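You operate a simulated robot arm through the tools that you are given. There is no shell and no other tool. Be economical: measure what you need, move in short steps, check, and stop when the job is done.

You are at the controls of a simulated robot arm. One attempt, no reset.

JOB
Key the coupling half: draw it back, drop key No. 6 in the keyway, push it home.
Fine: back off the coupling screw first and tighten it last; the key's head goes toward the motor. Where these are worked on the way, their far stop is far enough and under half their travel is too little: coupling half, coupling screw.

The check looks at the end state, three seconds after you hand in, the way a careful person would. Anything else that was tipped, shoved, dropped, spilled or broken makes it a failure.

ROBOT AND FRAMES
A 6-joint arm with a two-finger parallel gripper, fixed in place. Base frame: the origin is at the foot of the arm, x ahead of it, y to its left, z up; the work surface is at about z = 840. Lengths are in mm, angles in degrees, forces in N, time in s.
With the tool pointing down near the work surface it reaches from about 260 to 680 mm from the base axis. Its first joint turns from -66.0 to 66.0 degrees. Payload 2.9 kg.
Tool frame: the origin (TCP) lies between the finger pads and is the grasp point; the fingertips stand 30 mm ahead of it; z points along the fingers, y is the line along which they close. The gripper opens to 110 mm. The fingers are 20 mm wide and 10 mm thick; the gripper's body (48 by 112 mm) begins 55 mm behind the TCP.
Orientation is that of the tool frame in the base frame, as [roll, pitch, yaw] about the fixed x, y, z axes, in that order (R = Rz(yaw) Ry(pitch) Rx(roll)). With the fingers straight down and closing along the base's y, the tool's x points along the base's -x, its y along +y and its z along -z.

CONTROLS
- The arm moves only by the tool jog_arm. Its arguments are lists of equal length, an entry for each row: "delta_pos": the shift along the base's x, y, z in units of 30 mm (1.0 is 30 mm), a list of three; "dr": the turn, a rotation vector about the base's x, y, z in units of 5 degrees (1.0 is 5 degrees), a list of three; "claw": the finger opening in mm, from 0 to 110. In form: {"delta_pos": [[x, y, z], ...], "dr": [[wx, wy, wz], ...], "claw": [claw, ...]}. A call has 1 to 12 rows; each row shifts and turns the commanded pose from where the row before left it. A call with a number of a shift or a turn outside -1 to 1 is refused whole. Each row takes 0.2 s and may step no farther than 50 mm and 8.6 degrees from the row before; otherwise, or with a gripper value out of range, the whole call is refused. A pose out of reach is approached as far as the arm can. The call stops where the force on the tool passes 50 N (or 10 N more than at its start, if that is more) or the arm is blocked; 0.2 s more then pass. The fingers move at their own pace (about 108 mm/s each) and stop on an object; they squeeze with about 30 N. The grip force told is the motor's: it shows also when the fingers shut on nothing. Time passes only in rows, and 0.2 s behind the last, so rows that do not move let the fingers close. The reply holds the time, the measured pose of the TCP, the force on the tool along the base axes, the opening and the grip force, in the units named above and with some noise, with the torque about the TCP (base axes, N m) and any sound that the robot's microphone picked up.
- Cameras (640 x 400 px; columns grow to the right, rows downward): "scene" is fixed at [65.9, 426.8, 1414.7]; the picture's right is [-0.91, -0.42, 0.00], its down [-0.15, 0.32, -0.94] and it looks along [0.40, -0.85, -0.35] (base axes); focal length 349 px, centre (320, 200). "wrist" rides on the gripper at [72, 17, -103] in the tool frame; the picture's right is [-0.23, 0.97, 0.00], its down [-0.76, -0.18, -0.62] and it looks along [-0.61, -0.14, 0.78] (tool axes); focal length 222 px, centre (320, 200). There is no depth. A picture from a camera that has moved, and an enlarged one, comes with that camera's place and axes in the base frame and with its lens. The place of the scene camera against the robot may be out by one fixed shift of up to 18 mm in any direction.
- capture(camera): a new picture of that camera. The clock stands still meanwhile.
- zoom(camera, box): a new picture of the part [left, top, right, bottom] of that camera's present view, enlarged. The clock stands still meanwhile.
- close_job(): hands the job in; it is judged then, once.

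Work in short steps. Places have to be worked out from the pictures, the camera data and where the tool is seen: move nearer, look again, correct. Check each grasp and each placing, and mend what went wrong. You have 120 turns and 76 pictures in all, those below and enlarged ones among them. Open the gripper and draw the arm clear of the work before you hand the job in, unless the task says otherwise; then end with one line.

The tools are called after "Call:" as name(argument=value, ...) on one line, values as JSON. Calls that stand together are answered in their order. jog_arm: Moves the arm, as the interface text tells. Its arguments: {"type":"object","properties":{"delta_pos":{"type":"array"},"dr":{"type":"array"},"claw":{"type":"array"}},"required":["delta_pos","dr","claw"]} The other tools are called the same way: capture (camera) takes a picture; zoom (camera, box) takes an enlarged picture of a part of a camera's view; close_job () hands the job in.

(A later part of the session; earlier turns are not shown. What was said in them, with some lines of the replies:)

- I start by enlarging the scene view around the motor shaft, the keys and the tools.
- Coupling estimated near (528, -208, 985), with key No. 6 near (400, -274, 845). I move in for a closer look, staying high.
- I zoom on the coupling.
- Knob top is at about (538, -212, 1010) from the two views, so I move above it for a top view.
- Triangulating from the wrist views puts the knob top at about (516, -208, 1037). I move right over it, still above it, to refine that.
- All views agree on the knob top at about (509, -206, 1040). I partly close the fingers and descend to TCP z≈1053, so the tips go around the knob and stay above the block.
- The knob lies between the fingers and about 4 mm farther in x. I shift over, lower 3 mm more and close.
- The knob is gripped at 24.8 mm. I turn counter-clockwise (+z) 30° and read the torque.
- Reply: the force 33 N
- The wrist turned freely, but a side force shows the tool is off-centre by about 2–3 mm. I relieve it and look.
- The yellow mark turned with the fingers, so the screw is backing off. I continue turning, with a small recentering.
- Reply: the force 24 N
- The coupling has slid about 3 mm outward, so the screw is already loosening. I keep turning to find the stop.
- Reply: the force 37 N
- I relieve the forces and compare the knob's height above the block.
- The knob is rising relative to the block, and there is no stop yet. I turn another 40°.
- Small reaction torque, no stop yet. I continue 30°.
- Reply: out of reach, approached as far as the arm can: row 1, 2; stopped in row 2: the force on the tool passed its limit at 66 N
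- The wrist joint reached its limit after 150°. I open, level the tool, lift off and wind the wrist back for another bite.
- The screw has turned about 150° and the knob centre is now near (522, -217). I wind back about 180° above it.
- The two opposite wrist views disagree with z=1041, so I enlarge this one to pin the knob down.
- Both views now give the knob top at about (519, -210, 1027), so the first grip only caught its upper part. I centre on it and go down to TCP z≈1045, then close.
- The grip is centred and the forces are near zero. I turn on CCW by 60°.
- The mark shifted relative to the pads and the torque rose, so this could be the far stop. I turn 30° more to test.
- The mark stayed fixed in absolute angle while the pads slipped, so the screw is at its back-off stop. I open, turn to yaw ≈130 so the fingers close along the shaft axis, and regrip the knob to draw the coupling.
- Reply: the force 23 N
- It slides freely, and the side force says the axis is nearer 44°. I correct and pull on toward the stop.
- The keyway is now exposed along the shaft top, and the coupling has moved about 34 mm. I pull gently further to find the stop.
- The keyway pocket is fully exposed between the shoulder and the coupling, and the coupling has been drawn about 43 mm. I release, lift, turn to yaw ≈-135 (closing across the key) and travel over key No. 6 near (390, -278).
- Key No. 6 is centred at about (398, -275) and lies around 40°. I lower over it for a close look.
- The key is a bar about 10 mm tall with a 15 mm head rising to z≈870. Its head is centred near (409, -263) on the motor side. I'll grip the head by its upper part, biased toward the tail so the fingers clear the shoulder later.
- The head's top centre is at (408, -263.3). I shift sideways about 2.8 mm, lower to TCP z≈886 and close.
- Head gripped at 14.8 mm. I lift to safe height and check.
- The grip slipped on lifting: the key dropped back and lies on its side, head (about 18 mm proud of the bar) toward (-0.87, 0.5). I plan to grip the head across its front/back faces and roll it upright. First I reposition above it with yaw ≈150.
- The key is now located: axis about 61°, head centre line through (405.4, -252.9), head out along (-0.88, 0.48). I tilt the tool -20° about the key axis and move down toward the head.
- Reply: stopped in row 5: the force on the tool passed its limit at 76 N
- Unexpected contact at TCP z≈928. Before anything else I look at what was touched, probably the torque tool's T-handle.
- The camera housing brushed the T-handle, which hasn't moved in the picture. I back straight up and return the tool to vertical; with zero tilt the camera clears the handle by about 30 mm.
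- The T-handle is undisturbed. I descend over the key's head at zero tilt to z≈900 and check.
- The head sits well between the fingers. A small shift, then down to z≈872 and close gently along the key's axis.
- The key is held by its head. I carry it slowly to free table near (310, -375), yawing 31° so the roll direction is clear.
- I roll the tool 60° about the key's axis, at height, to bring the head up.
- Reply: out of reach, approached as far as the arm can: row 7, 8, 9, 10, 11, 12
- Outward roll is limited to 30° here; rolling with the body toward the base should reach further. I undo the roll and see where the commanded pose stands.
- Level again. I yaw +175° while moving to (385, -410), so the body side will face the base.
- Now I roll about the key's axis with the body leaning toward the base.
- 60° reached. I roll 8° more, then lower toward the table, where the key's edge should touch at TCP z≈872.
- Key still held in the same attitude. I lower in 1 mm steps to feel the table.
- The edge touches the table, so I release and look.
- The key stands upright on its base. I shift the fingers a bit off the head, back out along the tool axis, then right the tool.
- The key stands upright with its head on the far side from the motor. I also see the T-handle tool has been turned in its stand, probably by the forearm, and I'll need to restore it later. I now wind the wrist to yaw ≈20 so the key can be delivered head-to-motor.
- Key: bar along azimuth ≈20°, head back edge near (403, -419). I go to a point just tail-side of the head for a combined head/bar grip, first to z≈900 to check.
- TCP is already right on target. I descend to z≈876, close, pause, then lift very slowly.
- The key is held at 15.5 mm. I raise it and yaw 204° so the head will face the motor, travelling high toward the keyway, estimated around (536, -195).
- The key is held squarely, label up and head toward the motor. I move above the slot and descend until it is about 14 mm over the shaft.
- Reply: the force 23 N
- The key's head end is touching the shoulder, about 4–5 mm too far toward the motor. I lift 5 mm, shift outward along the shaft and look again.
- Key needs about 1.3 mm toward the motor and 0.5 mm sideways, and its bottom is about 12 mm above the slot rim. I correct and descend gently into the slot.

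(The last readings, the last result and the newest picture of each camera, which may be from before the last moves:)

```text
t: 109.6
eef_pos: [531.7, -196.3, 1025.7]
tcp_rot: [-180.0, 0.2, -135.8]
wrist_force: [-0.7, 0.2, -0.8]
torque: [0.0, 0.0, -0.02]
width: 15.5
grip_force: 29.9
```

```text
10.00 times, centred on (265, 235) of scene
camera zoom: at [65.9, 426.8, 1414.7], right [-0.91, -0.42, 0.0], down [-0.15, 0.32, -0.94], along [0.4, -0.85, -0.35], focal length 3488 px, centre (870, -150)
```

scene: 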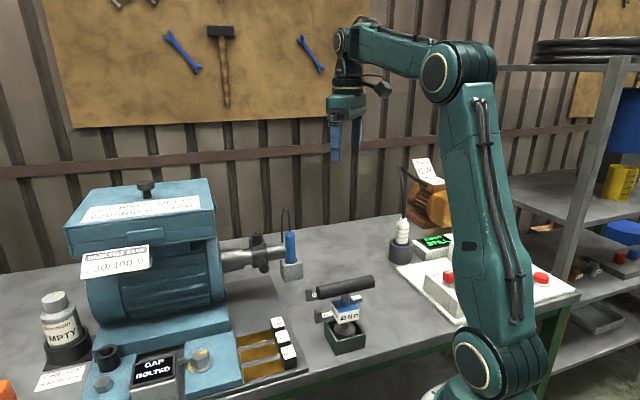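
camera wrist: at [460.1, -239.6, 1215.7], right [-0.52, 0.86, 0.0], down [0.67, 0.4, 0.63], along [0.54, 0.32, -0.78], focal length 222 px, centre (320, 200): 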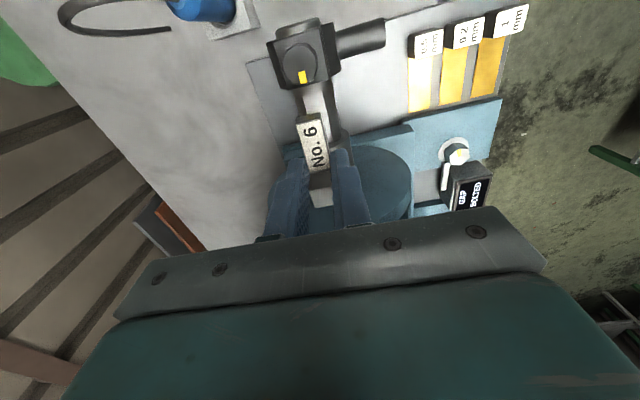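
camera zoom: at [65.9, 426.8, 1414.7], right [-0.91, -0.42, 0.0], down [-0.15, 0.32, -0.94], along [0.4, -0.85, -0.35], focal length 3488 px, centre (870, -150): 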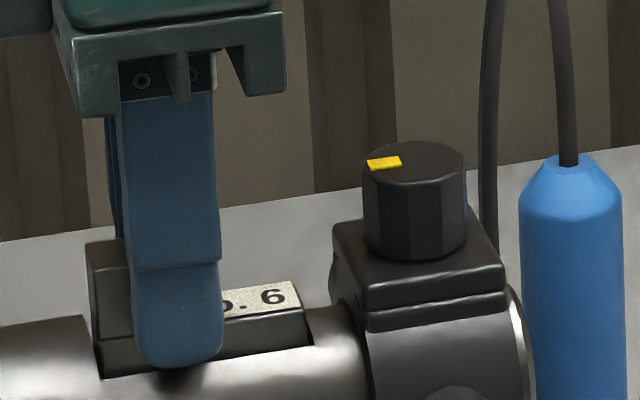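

It lines up and enters the slot without contact. I continue down in small steps.

Call:
jog_arm(delta_pos=[[0, 0, -0.07], [0, 0, -0.07], [0, 0, 0]], dr=[[0, 0, 0], [0, 0, 0], [0, 0, 0]], claw=[0, 0, 0])

Call:
jog_arm(delta_pos=[[0, 0, -0.06], [0, 0, 0]], dr=[[0, 0, 0], [0, 0, 0]], claw=[0, 0])

```text
t: 110.4
eef_pos: [531.9, -195.9, 1025.4]
tcp_rot: [-179.8, 0.2, -135.9]
wrist_force: [-3.7, 3.0, 17.5]
torque: [-0.19, 0.47, -0.04]
width: 15.6
grip_force: 30.4
```

```text
t: 111.0
eef_pos: [532.0, -195.3, 1023.9]
tcp_rot: [-179.5, 0.4, -135.8]
wrist_force: [-2.5, 4.1, 32.7]
torque: [0.11, 0.17, -0.06]
width: 15.5
grip_force: 30.2
```

Contact at z≈1025. I look to see what touches.

Call:
zoom(camera="scene", box=[240, 215, 290, 255])

Call:
zoom(camera="wrist", box=[270, 80, 370, 170])

```text
10.00 times, centred on (265, 235) of scene
camera zoom: at [65.3, 427.1, 1414.6], right [-0.91, -0.42, 0.0], down [-0.15, 0.32, -0.94], along [0.4, -0.85, -0.35], focal length 3488 px, centre (870, -150)
```

zoom: 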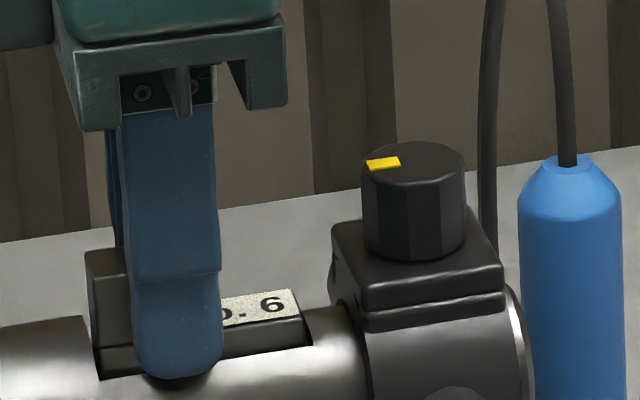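

```text
4.44 times, centred on (320, 125) of wrist
camera zoom: at [467.3, -234.1, 1126.4], right [-0.52, 0.86, -0.01], down [0.66, 0.4, 0.63], along [0.54, 0.32, -0.78], focal length 987 px, centre (320, 533)
```

zoom: 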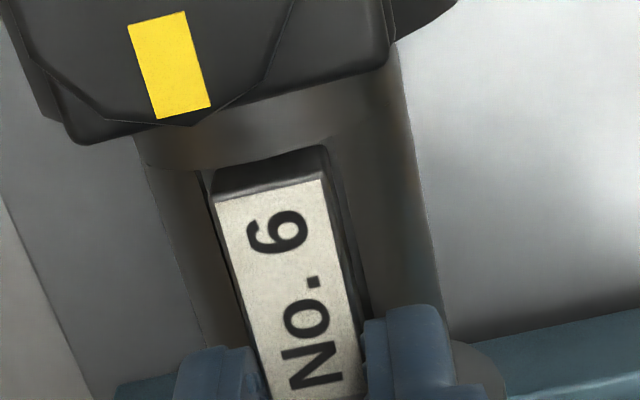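

The fingertips are resting on the shaft and the key is inside the slot. I ease up 1 mm and release it.

Call:
jog_arm(delta_pos=[[0, 0, 0.06], [0, 0, 0], [0, 0, 0], [0, 0, 0]], dr=[[0, 0, 0], [0, 0, 0], [0, 0, 0], [0, 0, 0]], claw=[0, 22, 30, 30])

Call:
zoom(camera="wrist", box=[270, 80, 370, 170])

Call:
zoom(camera="scene", box=[240, 215, 290, 255])

```text
t: 112.0
eef_pos: [531.5, -195.9, 1021.7]
tcp_rot: [179.8, 0.2, -135.8]
wrist_force: [-0.1, 0.6, 0.1]
torque: [-0.03, 0.0, -0.01]
width: 29.9
grip_force: 0.1
```

```text
4.44 times, centred on (320, 125) of wrist
camera zoom: at [466.9, -234.5, 1125.1], right [-0.52, 0.86, 0.0], down [0.67, 0.4, 0.62], along [0.54, 0.32, -0.78], focal length 987 px, centre (320, 533)
```

zoom: 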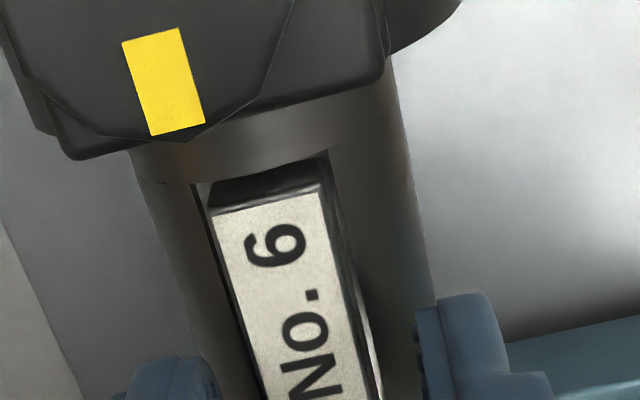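

```text
10.00 times, centred on (265, 235) of scene
camera zoom: at [65.9, 426.8, 1414.7], right [-0.91, -0.42, 0.0], down [-0.15, 0.32, -0.94], along [0.4, -0.85, -0.35], focal length 3488 px, centre (870, -150)
```

zoom: 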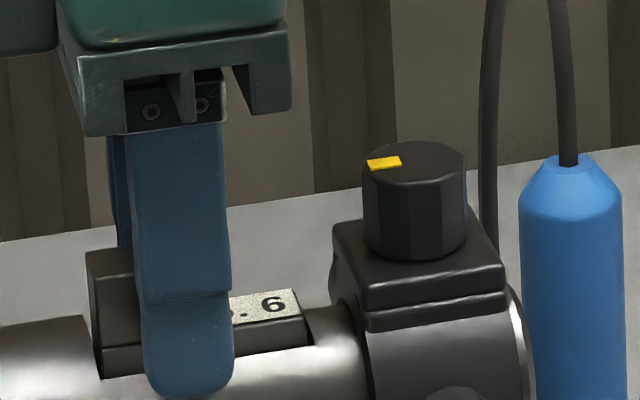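

The key hasn't dropped further, so I want to know whether it is seated. I lift, close the fingers and press lightly on the bar with the fingertips.

Call:
jog_arm(delta_pos=[[0, 0, 0.4], [0, 0, 0.8], [-0.38, -0.37, 0], [0, 0, 0], [0, 0, -0.4], [0, 0, -0.35], [0, 0, -0.1], [0, 0, 0]], dr=[[0, 0, 0], [0, 0, 0], [0, 0, 0], [0, 0, 0], [0, 0, 0], [0, 0, 0], [0, 0, 0], [0, 0, 0]], claw=[30, 30, 0, 0, 0, 0, 0, 0])

Call:
jog_arm(delta_pos=[[0, 0, -0.05], [0, 0, -0.05], [0, 0, 0]], dr=[[0, 0, 0], [0, 0, 0], [0, 0, 0]], claw=[0, 0, 0])

```text
t: 113.8
eef_pos: [520.9, -207.7, 1033.0]
tcp_rot: [-180.0, 0.1, -135.7]
wrist_force: [0.5, 0.3, 0.7]
torque: [0.03, -0.02, 0.01]
width: 0.0
grip_force: 30.0
```

```text
t: 114.6
eef_pos: [520.7, -208.5, 1030.8]
tcp_rot: [-180.0, 0.3, -135.7]
wrist_force: [-1.5, -0.2, 2.4]
torque: [0.03, -0.01, 0.01]
width: 0.0
grip_force: 30.4
```

Call:
jog_arm(delta_pos=[[0, 0, -0.04], [0, 0, -0.04], [0, 0, 0]], dr=[[0, 0, 0], [0, 0, 0], [0, 0, 0]], claw=[0, 0, 0])

Call:
jog_arm(delta_pos=[[0, 0, -0.04], [0, 0, -0.04], [0, 0, 0]], dr=[[0, 0, 0], [0, 0, 0], [0, 0, 0]], claw=[0, 0, 0])

```text
t: 115.4
eef_pos: [518.9, -206.5, 1030.1]
tcp_rot: [-179.7, 0.2, -135.9]
wrist_force: [0.2, -0.8, 21.3]
torque: [-0.07, 0.06, -0.02]
width: 0.2
grip_force: 30.0
```

```text
t: 116.2
eef_pos: [519.2, -208.2, 1029.5]
tcp_rot: [-179.7, 0.5, -135.8]
wrist_force: [-6.4, 0.8, 36.3]
torque: [-0.03, 0.21, 0.02]
width: 0.0
grip_force: 30.0
```

The bar is solid under 36 N at z≈1000. I back off and take one close look down at key and slot.

Call:
jog_arm(delta_pos=[[0, 0, 0.5], [0.2, 0.2, 0.8], [0.2, 0.2, 0], [0, 0, 0]], dr=[[0, 0, 0], [0, 0, 0], [0, 0, 0], [0, 0, 0]], claw=[0, 30, 60, 60])

Call:
zoom(camera="wrist", box=[260, 60, 380, 180])

```text
t: 117.2
eef_pos: [533.8, -195.5, 1063.9]
tcp_rot: [-180.0, 0.3, -135.8]
wrist_force: [-0.3, 0.1, 0.7]
torque: [0.02, 0.01, 0.0]
width: 59.8
grip_force: 0.1
```

```text
3.33 times, centred on (320, 120) of wrist
camera zoom: at [468.7, -233.8, 1166.9], right [-0.52, 0.86, 0.0], down [0.67, 0.4, 0.63], along [0.54, 0.32, -0.78], focal length 740 px, centre (320, 467)
```

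zoom: 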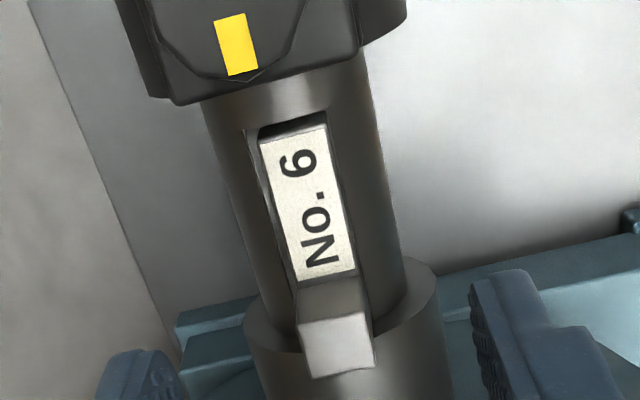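

The key sits in the slot against one wall, label up, head at the shoulder, solid underneath. Next I go over the coupling knob at (489.5, -240.5) and grip it across the axis to push the coupling home.

Call:
jog_arm(delta_pos=[[0, 0, 0.4], [-0.7, -0.7, 0], [-0.777, -0.8, 0], [0, 0, -0.5], [0, 0, -0.48], [0, 0, 0], [0, 0, 0], [0, 0, 0]], dr=[[0, 0, 0], [0, 0, 0], [0, 0, 0], [0, 0, 0], [0, 0, 0], [0, 0, 0], [0, 0, 0], [0, 0, 0]], claw=[60, 60, 60, 50, 50, 0, 0, 0])

```text
t: 119.0
eef_pos: [489.4, -240.9, 1045.2]
tcp_rot: [-180.0, 0.2, -135.8]
wrist_force: [-3.3, 2.6, 1.3]
torque: [0.14, -0.1, -0.01]
width: 24.4
grip_force: 44.6
```

Gripped at 24.4 mm. I push inward along the axis in small steps.

Call:
jog_arm(delta_pos=[[0.119, 0.116, 0], [0.119, 0.116, 0], [0.119, 0.116, 0], [0.119, 0.116, 0], [0, 0, 0]], dr=[[0, 0, 0], [0, 0, 0], [0, 0, 0], [0, 0, 0], [0, 0, 0]], claw=[0, 0, 0, 0, 0])

Call:
jog_arm(delta_pos=[[0.119, 0.116, 0], [0.119, 0.116, 0], [0.119, 0.116, 0], [0, 0, 0]], dr=[[0, 0, 0], [0, 0, 0], [0, 0, 0], [0, 0, 0]], claw=[0, 0, 0, 0])

```text
t: 120.2
eef_pos: [502.6, -225.5, 1045.6]
tcp_rot: [-179.9, 0.2, -135.8]
wrist_force: [-0.4, -1.8, -2.9]
torque: [-0.82, 1.0, -0.01]
width: 24.6
grip_force: 45.3
```

```text
t: 121.2
eef_pos: [512.6, -216.3, 1045.9]
tcp_rot: [180.0, 0.1, -135.7]
wrist_force: [-3.5, 2.4, -13.5]
torque: [0.49, -0.62, -0.02]
width: 24.6
grip_force: 44.5
```

It slides over the key easily. I continue to the home stop.

Call:
jog_arm(delta_pos=[[0.095, 0.093, 0], [0.095, 0.093, 0], [0, 0, 0]], dr=[[0, 0, 0], [0, 0, 0], [0, 0, 0]], claw=[0, 0, 0])

Call:
jog_arm(delta_pos=[[0.07, 0.068, 0], [0.07, 0.068, 0], [0, 0, 0]], dr=[[0, 0, 0], [0, 0, 0], [0, 0, 0]], claw=[0, 0, 0])

Call:
zoom(camera="scene", box=[230, 205, 300, 265])

```text
t: 122.0
eef_pos: [517.0, -210.2, 1045.6]
tcp_rot: [179.7, 0.2, -135.9]
wrist_force: [-5.3, 3.8, -22.6]
torque: [0.13, -0.24, 0.01]
width: 24.9
grip_force: 45.1
```

```text
t: 122.8
eef_pos: [519.4, -210.0, 1046.9]
tcp_rot: [179.7, 0.0, -136.3]
wrist_force: [-30.2, -21.1, -14.7]
torque: [-0.8, 0.5, -0.02]
width: 24.7
grip_force: 45.0
```

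```text
6.67 times, centred on (265, 235) of scene
camera zoom: at [65.3, 426.1, 1415.0], right [-0.91, -0.42, 0.0], down [-0.15, 0.32, -0.94], along [0.4, -0.85, -0.35], focal length 2325 px, centre (687, -33)
```

zoom: 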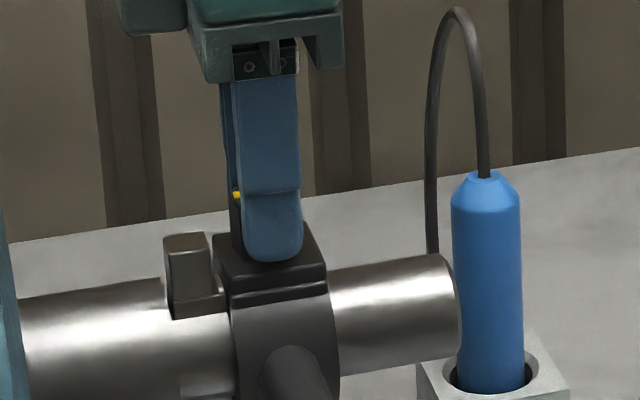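

The coupling stops at (519.4, -210.0) under 37 N, which is home. I relieve most of the push and tighten the screw clockwise, 60° first.

Call:
jog_arm(delta_pos=[[-0.05, -0.02, -0.03], [0, 0, 0], [0, 0, 0], [0, 0, 0], [0, 0, 0], [0, 0, 0], [0, 0, 0], [0, 0, 0], [0, 0, 0], [0, 0, 0], [0, 0, 0], [0, 0, 0]], dr=[[0, 0, 0], [0, 0, -1], [0, 0, -1], [0, 0, -1], [0, 0, -1], [0, 0, -1], [0, 0, -1], [0, 0, -1], [0, 0, -1], [0, 0, -1], [0, 0, -1], [0, 0, -1]], claw=[0, 0, 0, 0, 0, 0, 0, 0, 0, 0, 0, 0])

Call:
jog_arm(delta_pos=[[0, 0, 0], [0, 0, 0], [0, 0, 0], [0, 0, 0], [0, 0, 0], [0, 0, 0], [0, 0, 0], [0, 0, 0]], dr=[[0, 0, -1], [0, 0, -1], [0, 0, -1], [0, 0, -1], [0, 0, -1], [0, 0, -1], [0, 0, -1], [0, 0, -1]], claw=[0, 0, 0, 0, 0, 0, 0, 0])

```text
t: 125.4
eef_pos: [518.7, -207.7, 1046.3]
tcp_rot: [-180.0, 0.0, 168.8]
wrist_force: [-26.1, -18.5, 3.9]
torque: [-0.28, 0.58, 0.05]
width: 24.4
grip_force: 44.6
```

```text
t: 127.2
eef_pos: [519.7, -209.2, 1045.8]
tcp_rot: [-179.9, 0.1, 128.7]
wrist_force: [-25.3, -18.7, 7.2]
torque: [-0.16, 0.49, 0.02]
width: 24.6
grip_force: 44.8
```

95° turned, with no tightening torque yet. I continue.

Call:
jog_arm(delta_pos=[[0, 0, 0], [0, 0, 0], [0, 0, 0], [0, 0, 0], [0, 0, 0], [0, 0, 0], [0, 0, 0]], dr=[[0, 0, -1], [0, 0, -1], [0, 0, -1], [0, 0, -1], [0, 0, -1], [0, 0, -1], [0, 0, -1]], claw=[0, 0, 0, 0, 0, 0, 0])

Call:
zoom(camera="wrist", box=[220, 60, 440, 240])

```text
t: 128.8
eef_pos: [519.2, -207.3, 1045.7]
tcp_rot: [-179.8, 0.1, 94.1]
wrist_force: [-28.1, -14.5, 5.2]
torque: [0.04, 0.37, 0.6]
width: 25.4
grip_force: 44.2
```

```text
2.22 times, centred on (330, 150) of wrist
camera zoom: at [530.8, -133.6, 1149.0], right [0.99, -0.16, 0.0], down [-0.12, -0.77, 0.62], along [-0.1, -0.62, -0.78], focal length 494 px, centre (298, 311)
```

zoom: 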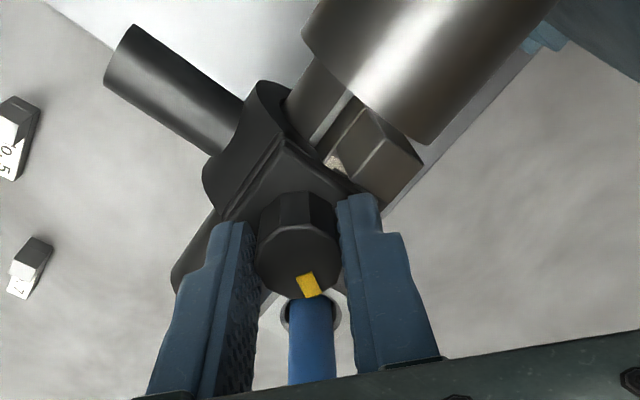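

Torque is up to 0.6 N·m and the mark is back near its original direction: screw tight. I give one final 10° nudge, then release and lift off.

Call:
jog_arm(delta_pos=[[0, 0, 0], [0, 0, 0], [0, 0, 0]], dr=[[0, 0, -1], [0, 0, -1], [0, 0, 0]], claw=[0, 0, 0])

Call:
jog_arm(delta_pos=[[0, 0, 0], [0, 0, 0], [0, 0, 0.4], [0, 0, 0.7], [0, 0, 0.7], [-0.2, -0.2, 0.5], [-0.3, -0.3, 0.4], [-0.5, -0.2, 0.3], [-0.5, 0, 0.3], [-0.5, 0, 0.3], [-0.5, 0, 0], [0, 0, 0]], dr=[[0, 0, 0], [0, 0, 0], [0, 0, 0], [0, 0, 0], [0, 0, 1], [0, 0, 1], [0, 0, 1], [0, 0, 1], [0, 0, 1], [0, 0, 1], [0, 0, 1], [0, 0, 1]], claw=[50, 50, 60, 60, 60, 60, 60, 60, 60, 60, 60, 60])

Call:
zoom(camera="scene", box=[210, 190, 410, 340])

```text
t: 129.6
eef_pos: [519.8, -206.6, 1045.9]
tcp_rot: [-179.6, 0.0, 84.0]
wrist_force: [-27.0, -5.1, 1.0]
torque: [0.12, 0.08, 0.27]
width: 25.3
grip_force: 44.3
```

```text
t: 130.4
eef_pos: [512.3, -206.9, 1045.5]
tcp_rot: [-177.7, -0.4, 83.3]
wrist_force: [-22.5, -4.7, 5.3]
torque: [-0.04, 0.43, -0.03]
width: 48.8
grip_force: 0.1
stopped in row 3: the force on the tool passed its limit at 53 N (the readings are from after the stop); the commanded pose is now the measured one
```

```text
2.67 times, centred on (310, 265) of scene
camera zoom: at [65.2, 426.7, 1414.8], right [-0.91, -0.42, 0.0], down [-0.15, 0.32, -0.94], along [0.4, -0.85, -0.35], focal length 930 px, centre (347, 27)
```

zoom: 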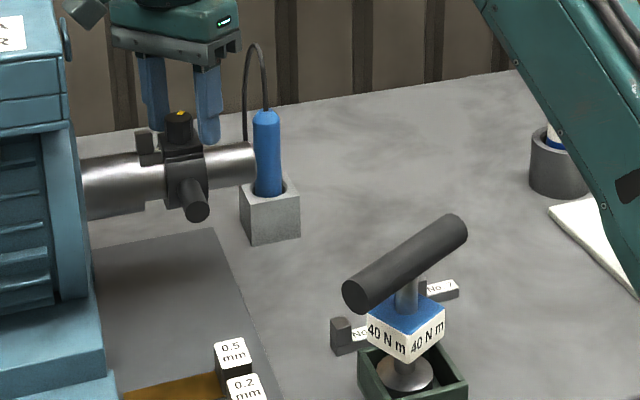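

The opening finger bumped the key's head. I narrow the opening, recentre on the knob and lift straight up.

Call:
jog_arm(delta_pos=[[0.1, 0, 0], [0.1, 0, 0], [0, 0, 0.2], [0, 0, 0.4], [0, 0, 0.6], [0, 0, 0.8], [0, 0, 0.8], [0, 0, 0]], dr=[[0, 0, 0], [0, 0, 0], [0, 0, 0], [0, 0, 0], [0, 0, 0], [0, 0, 0], [0, 0, 0], [0, 0, 0]], claw=[40, 36, 36, 36, 36, 36, 36, 36])

Call:
capture(camera="wrist")

```text
t: 132.2
eef_pos: [520.4, -205.1, 1131.9]
tcp_rot: [-178.2, -0.3, 83.8]
wrist_force: [0.3, 0.4, 1.4]
torque: [-0.02, 0.01, -0.03]
width: 35.9
grip_force: 0.0
```

```text
5 pictures are left
camera wrist: at [548.2, -135.6, 1234.1], right [0.94, -0.33, -0.03], down [-0.24, -0.74, 0.62], along [-0.23, -0.58, -0.78], focal length 222 px, centre (320, 200)
```

wrist: 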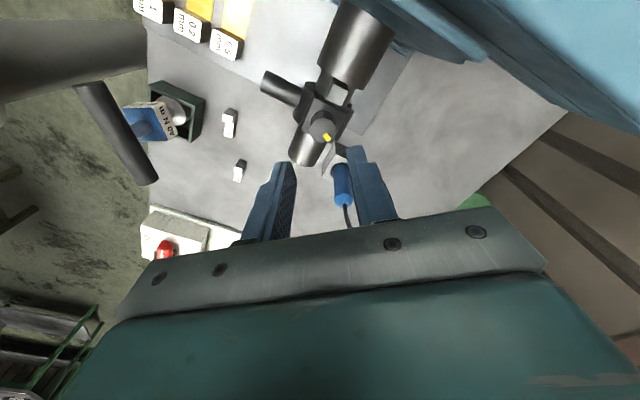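

I enlarge the key and coupling to check nothing shifted.

Call:
zoom(camera="wrist", box=[270, 50, 400, 170])

```text
3.33 times, centred on (335, 110) of wrist
camera zoom: at [548.2, -135.6, 1234.1], right [0.94, -0.33, -0.03], down [-0.24, -0.74, 0.62], along [-0.23, -0.58, -0.78], focal length 740 px, centre (270, 500)
```

zoom: 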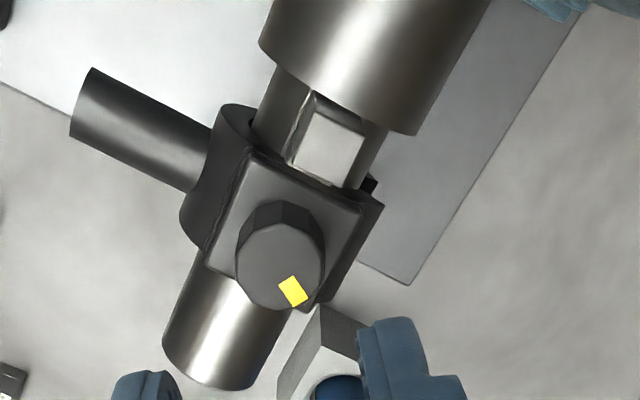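

Key, coupling and screw look right. Now the T-handle tool: it has been turned about 30° CCW in its stand, so I'll restore it. I move above its handle, estimated centre (272, -156, 985), with yaw ≈72.

Call:
jog_arm(delta_pos=[[0, 0, 0.2], [-0.6, 0.1, 0], [-0.9, 0.18, 0], [-0.9, 0.18, 0], [-0.9, 0.18, 0], [-0.9, 0.18, 0], [-0.9, 0.18, -0.3], [-0.9, 0.18, -0.4], [-0.9, 0.18, -0.5], [-0.9, 0.18, -0.5], [-0.47, 0.1, 0], [0, 0, 0]], dr=[[-0.04, -0.358, 0], [0, 0, -0.8], [0, 0, -0.8], [0, 0, -0.8], [0, 0, 0], [0, 0, 0], [0, 0, 0], [0, 0, 0], [0, 0, 0], [0, 0, 0], [0, 0, 0], [0, 0, 0]], claw=[70, 70, 70, 70, 70, 70, 70, 70, 70, 70, 70, 70])

Call:
capture(camera="wrist")

```text
t: 134.8
eef_pos: [272.7, -155.3, 1084.9]
tcp_rot: [-180.0, -0.3, 71.8]
wrist_force: [-0.4, -0.3, 0.2]
torque: [-0.02, -0.01, -0.04]
width: 70.0
grip_force: 0.0
```

```text
3 pictures are left
camera wrist: at [310.2, -92.3, 1188.6], right [0.85, -0.52, 0.0], down [-0.41, -0.67, 0.62], along [-0.32, -0.53, -0.78], focal length 222 px, centre (320, 200)
```

wrist: 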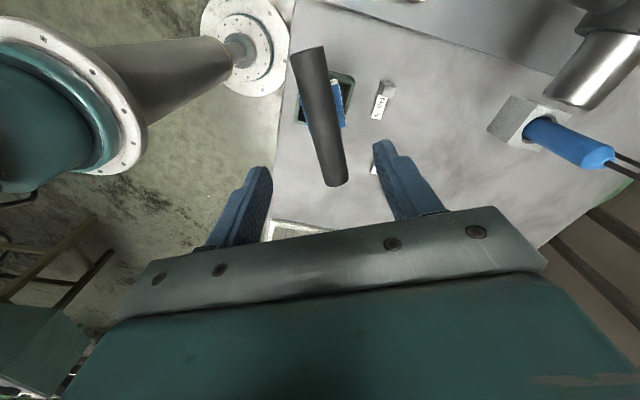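

The handle axis runs at azimuth ≈73° with its centre at (277.7, -154), about 27 mm in diameter. I descend to TCP z≈1003 and close on it.

Call:
jog_arm(delta_pos=[[0.17, 0.04, -0.5], [0, 0, -0.8], [0, 0, -0.7], [0, 0, -0.5], [0, 0, -0.22], [0, 0, 0]], dr=[[0, 0, 0.2], [0, 0, 0], [0, 0, 0], [0, 0, 0], [0, 0, 0], [0, 0, 0]], claw=[70, 70, 70, 70, 70, 70])

Call:
jog_arm(delta_pos=[[0, 0, 0], [0, 0, 0], [0, 0, 0]], dr=[[0, 0, 0], [0, 0, 0], [0, 0, 0]], claw=[34, 31, 24])

```text
t: 136.2
eef_pos: [279.6, -156.4, 1002.2]
tcp_rot: [180.0, -0.2, 72.8]
wrist_force: [-0.6, -0.1, 0.5]
torque: [-0.01, -0.02, 0.01]
width: 70.3
grip_force: 0.1
```

```text
t: 137.0
eef_pos: [279.1, -156.7, 1003.0]
tcp_rot: [180.0, -0.3, 72.7]
wrist_force: [-1.0, 0.2, 0.3]
torque: [0.03, 0.04, 0.0]
width: 27.4
grip_force: 30.3
```

Gripped at 27.4 mm with no side force. I turn it back clockwise 31°.

Call:
jog_arm(delta_pos=[[0, 0, 0], [0, 0, 0], [0, 0, 0], [0, 0, 0], [0, 0, 0], [0, 0, 0], [0, 0, 0], [0, 0, 0]], dr=[[0, 0, -0.8], [0, 0, -0.9], [0, 0, -0.9], [0, 0, -0.9], [0, 0, -0.9], [0, 0, -0.9], [0, 0, -0.9], [0, 0, 0]], claw=[24, 24, 24, 24, 24, 24, 24, 24])

Call:
zoom(camera="scene", box=[240, 180, 440, 360])

```text
t: 138.8
eef_pos: [279.0, -156.9, 1003.8]
tcp_rot: [179.9, -0.4, 41.8]
wrist_force: [-3.4, -7.4, 0.6]
torque: [-0.84, 0.35, 0.02]
width: 27.3
grip_force: 30.1
```

```text
2.22 times, centred on (340, 270) of scene
camera zoom: at [65.9, 426.6, 1414.8], right [-0.91, -0.42, 0.0], down [-0.15, 0.32, -0.94], along [0.4, -0.85, -0.35], focal length 775 px, centre (276, 44)
```

zoom: 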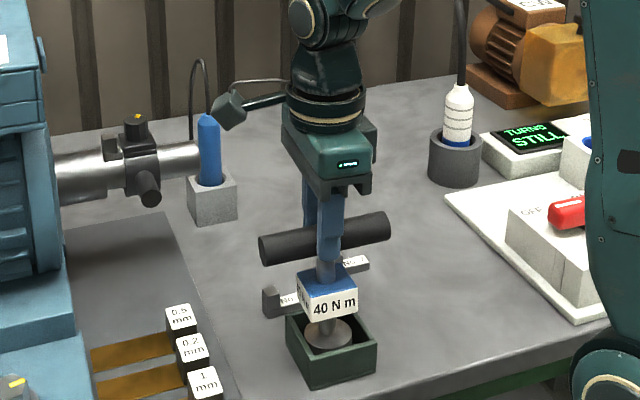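

Nearly its original attitude, but pulled about 4–5 mm sideways, which agrees with the small force. I ease the grip that way until the force vanishes, then release.

Call:
jog_arm(delta_pos=[[-0.06, -0.06, 0], [-0.06, -0.05, 0], [0, 0, 0]], dr=[[0, 0, 0], [0, 0, 0], [0, 0, 0]], claw=[24, 24, 24])

```text
t: 139.6
eef_pos: [276.2, -159.3, 1003.7]
tcp_rot: [180.0, -0.2, 41.9]
wrist_force: [3.9, 0.6, 0.3]
torque: [0.08, -0.67, 0.07]
width: 27.7
grip_force: 29.9
```

Call:
jog_arm(delta_pos=[[0.05, 0.0, 0], [0, 0, 0]], dr=[[0, 0, 0], [0, 0, 0]], claw=[24, 24])

Call:
jog_arm(delta_pos=[[0, 0, 0], [0, 0, 0], [0, 0, 0], [0, 0, 0.2], [0, 0, 0.5], [0, 0, 0.8], [0, 0, 0.9], [0, 0, 0.9], [0, 0, 0.9], [0, 0, 0.5], [0, 0, 0]], dr=[[0, 0, 0], [0, 0, 0], [0, 0, 0], [0, 0, 0], [0, 0, 0], [0, 0, 0], [0, 0, 0], [0, 0, 0], [0, 0, 0], [0, 0, 0], [0, 0, 0]], claw=[32, 45, 70, 70, 70, 70, 70, 70, 70, 70, 70])

Call:
zoom(camera="scene", box=[200, 190, 400, 370])

```text
t: 140.2
eef_pos: [276.0, -158.9, 1004.5]
tcp_rot: [180.0, -0.2, 41.7]
wrist_force: [-1.0, -0.6, 5.2]
torque: [-0.23, 0.0, 0.12]
width: 27.3
grip_force: 29.1
```

```text
t: 142.6
eef_pos: [275.1, -157.8, 1144.6]
tcp_rot: [180.0, -0.3, 41.8]
wrist_force: [0.3, 0.4, 0.7]
torque: [0.01, 0.04, -0.02]
width: 70.0
grip_force: 0.1
```

```text
2.22 times, centred on (300, 280) of scene
camera zoom: at [65.9, 426.8, 1414.7], right [-0.91, -0.42, 0.0], down [-0.15, 0.32, -0.94], along [0.4, -0.85, -0.35], focal length 775 px, centre (364, 22)
```

zoom: 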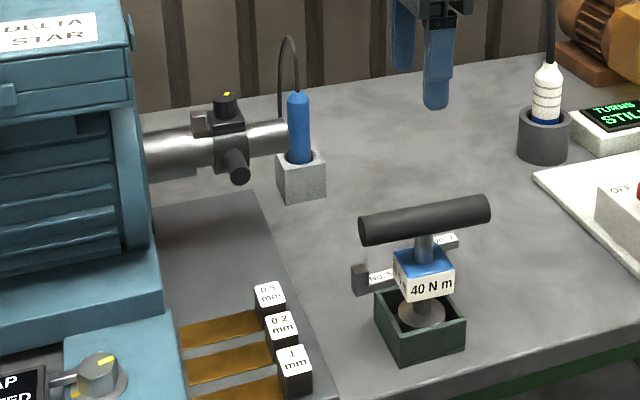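

The T-handle stands upright in its original direction, and the key, coupling and screw are in place. I raise the arm a little more and hand in.

Call:
jog_arm(delta_pos=[[0, 0, 0.8], [0, 0, 0.8], [0, 0, 0.5], [0, 0, 0]], dr=[[0, 0, 0], [0, 0, 0], [0, 0, 0], [0, 0, 0]], claw=[110, 110, 110, 110])

Call:
close_job()

```text
t: 143.6
eef_pos: [275.8, -160.0, 1208.4]
tcp_rot: [180.0, -0.4, 41.7]
wrist_force: [-0.1, 0.8, -0.3]
torque: [0.0, -0.01, 0.03]
width: 110.3
grip_force: 0.0
```

```text
The job is handed in.
```

Handed in: key No. 6 is in the keyway with its head toward the motor, the coupling half is home and the screw is tight; on the way the key was dropped once, and the 40 N m T-handle tool was knocked about 30° round in its stand and turned back to within a few mm.
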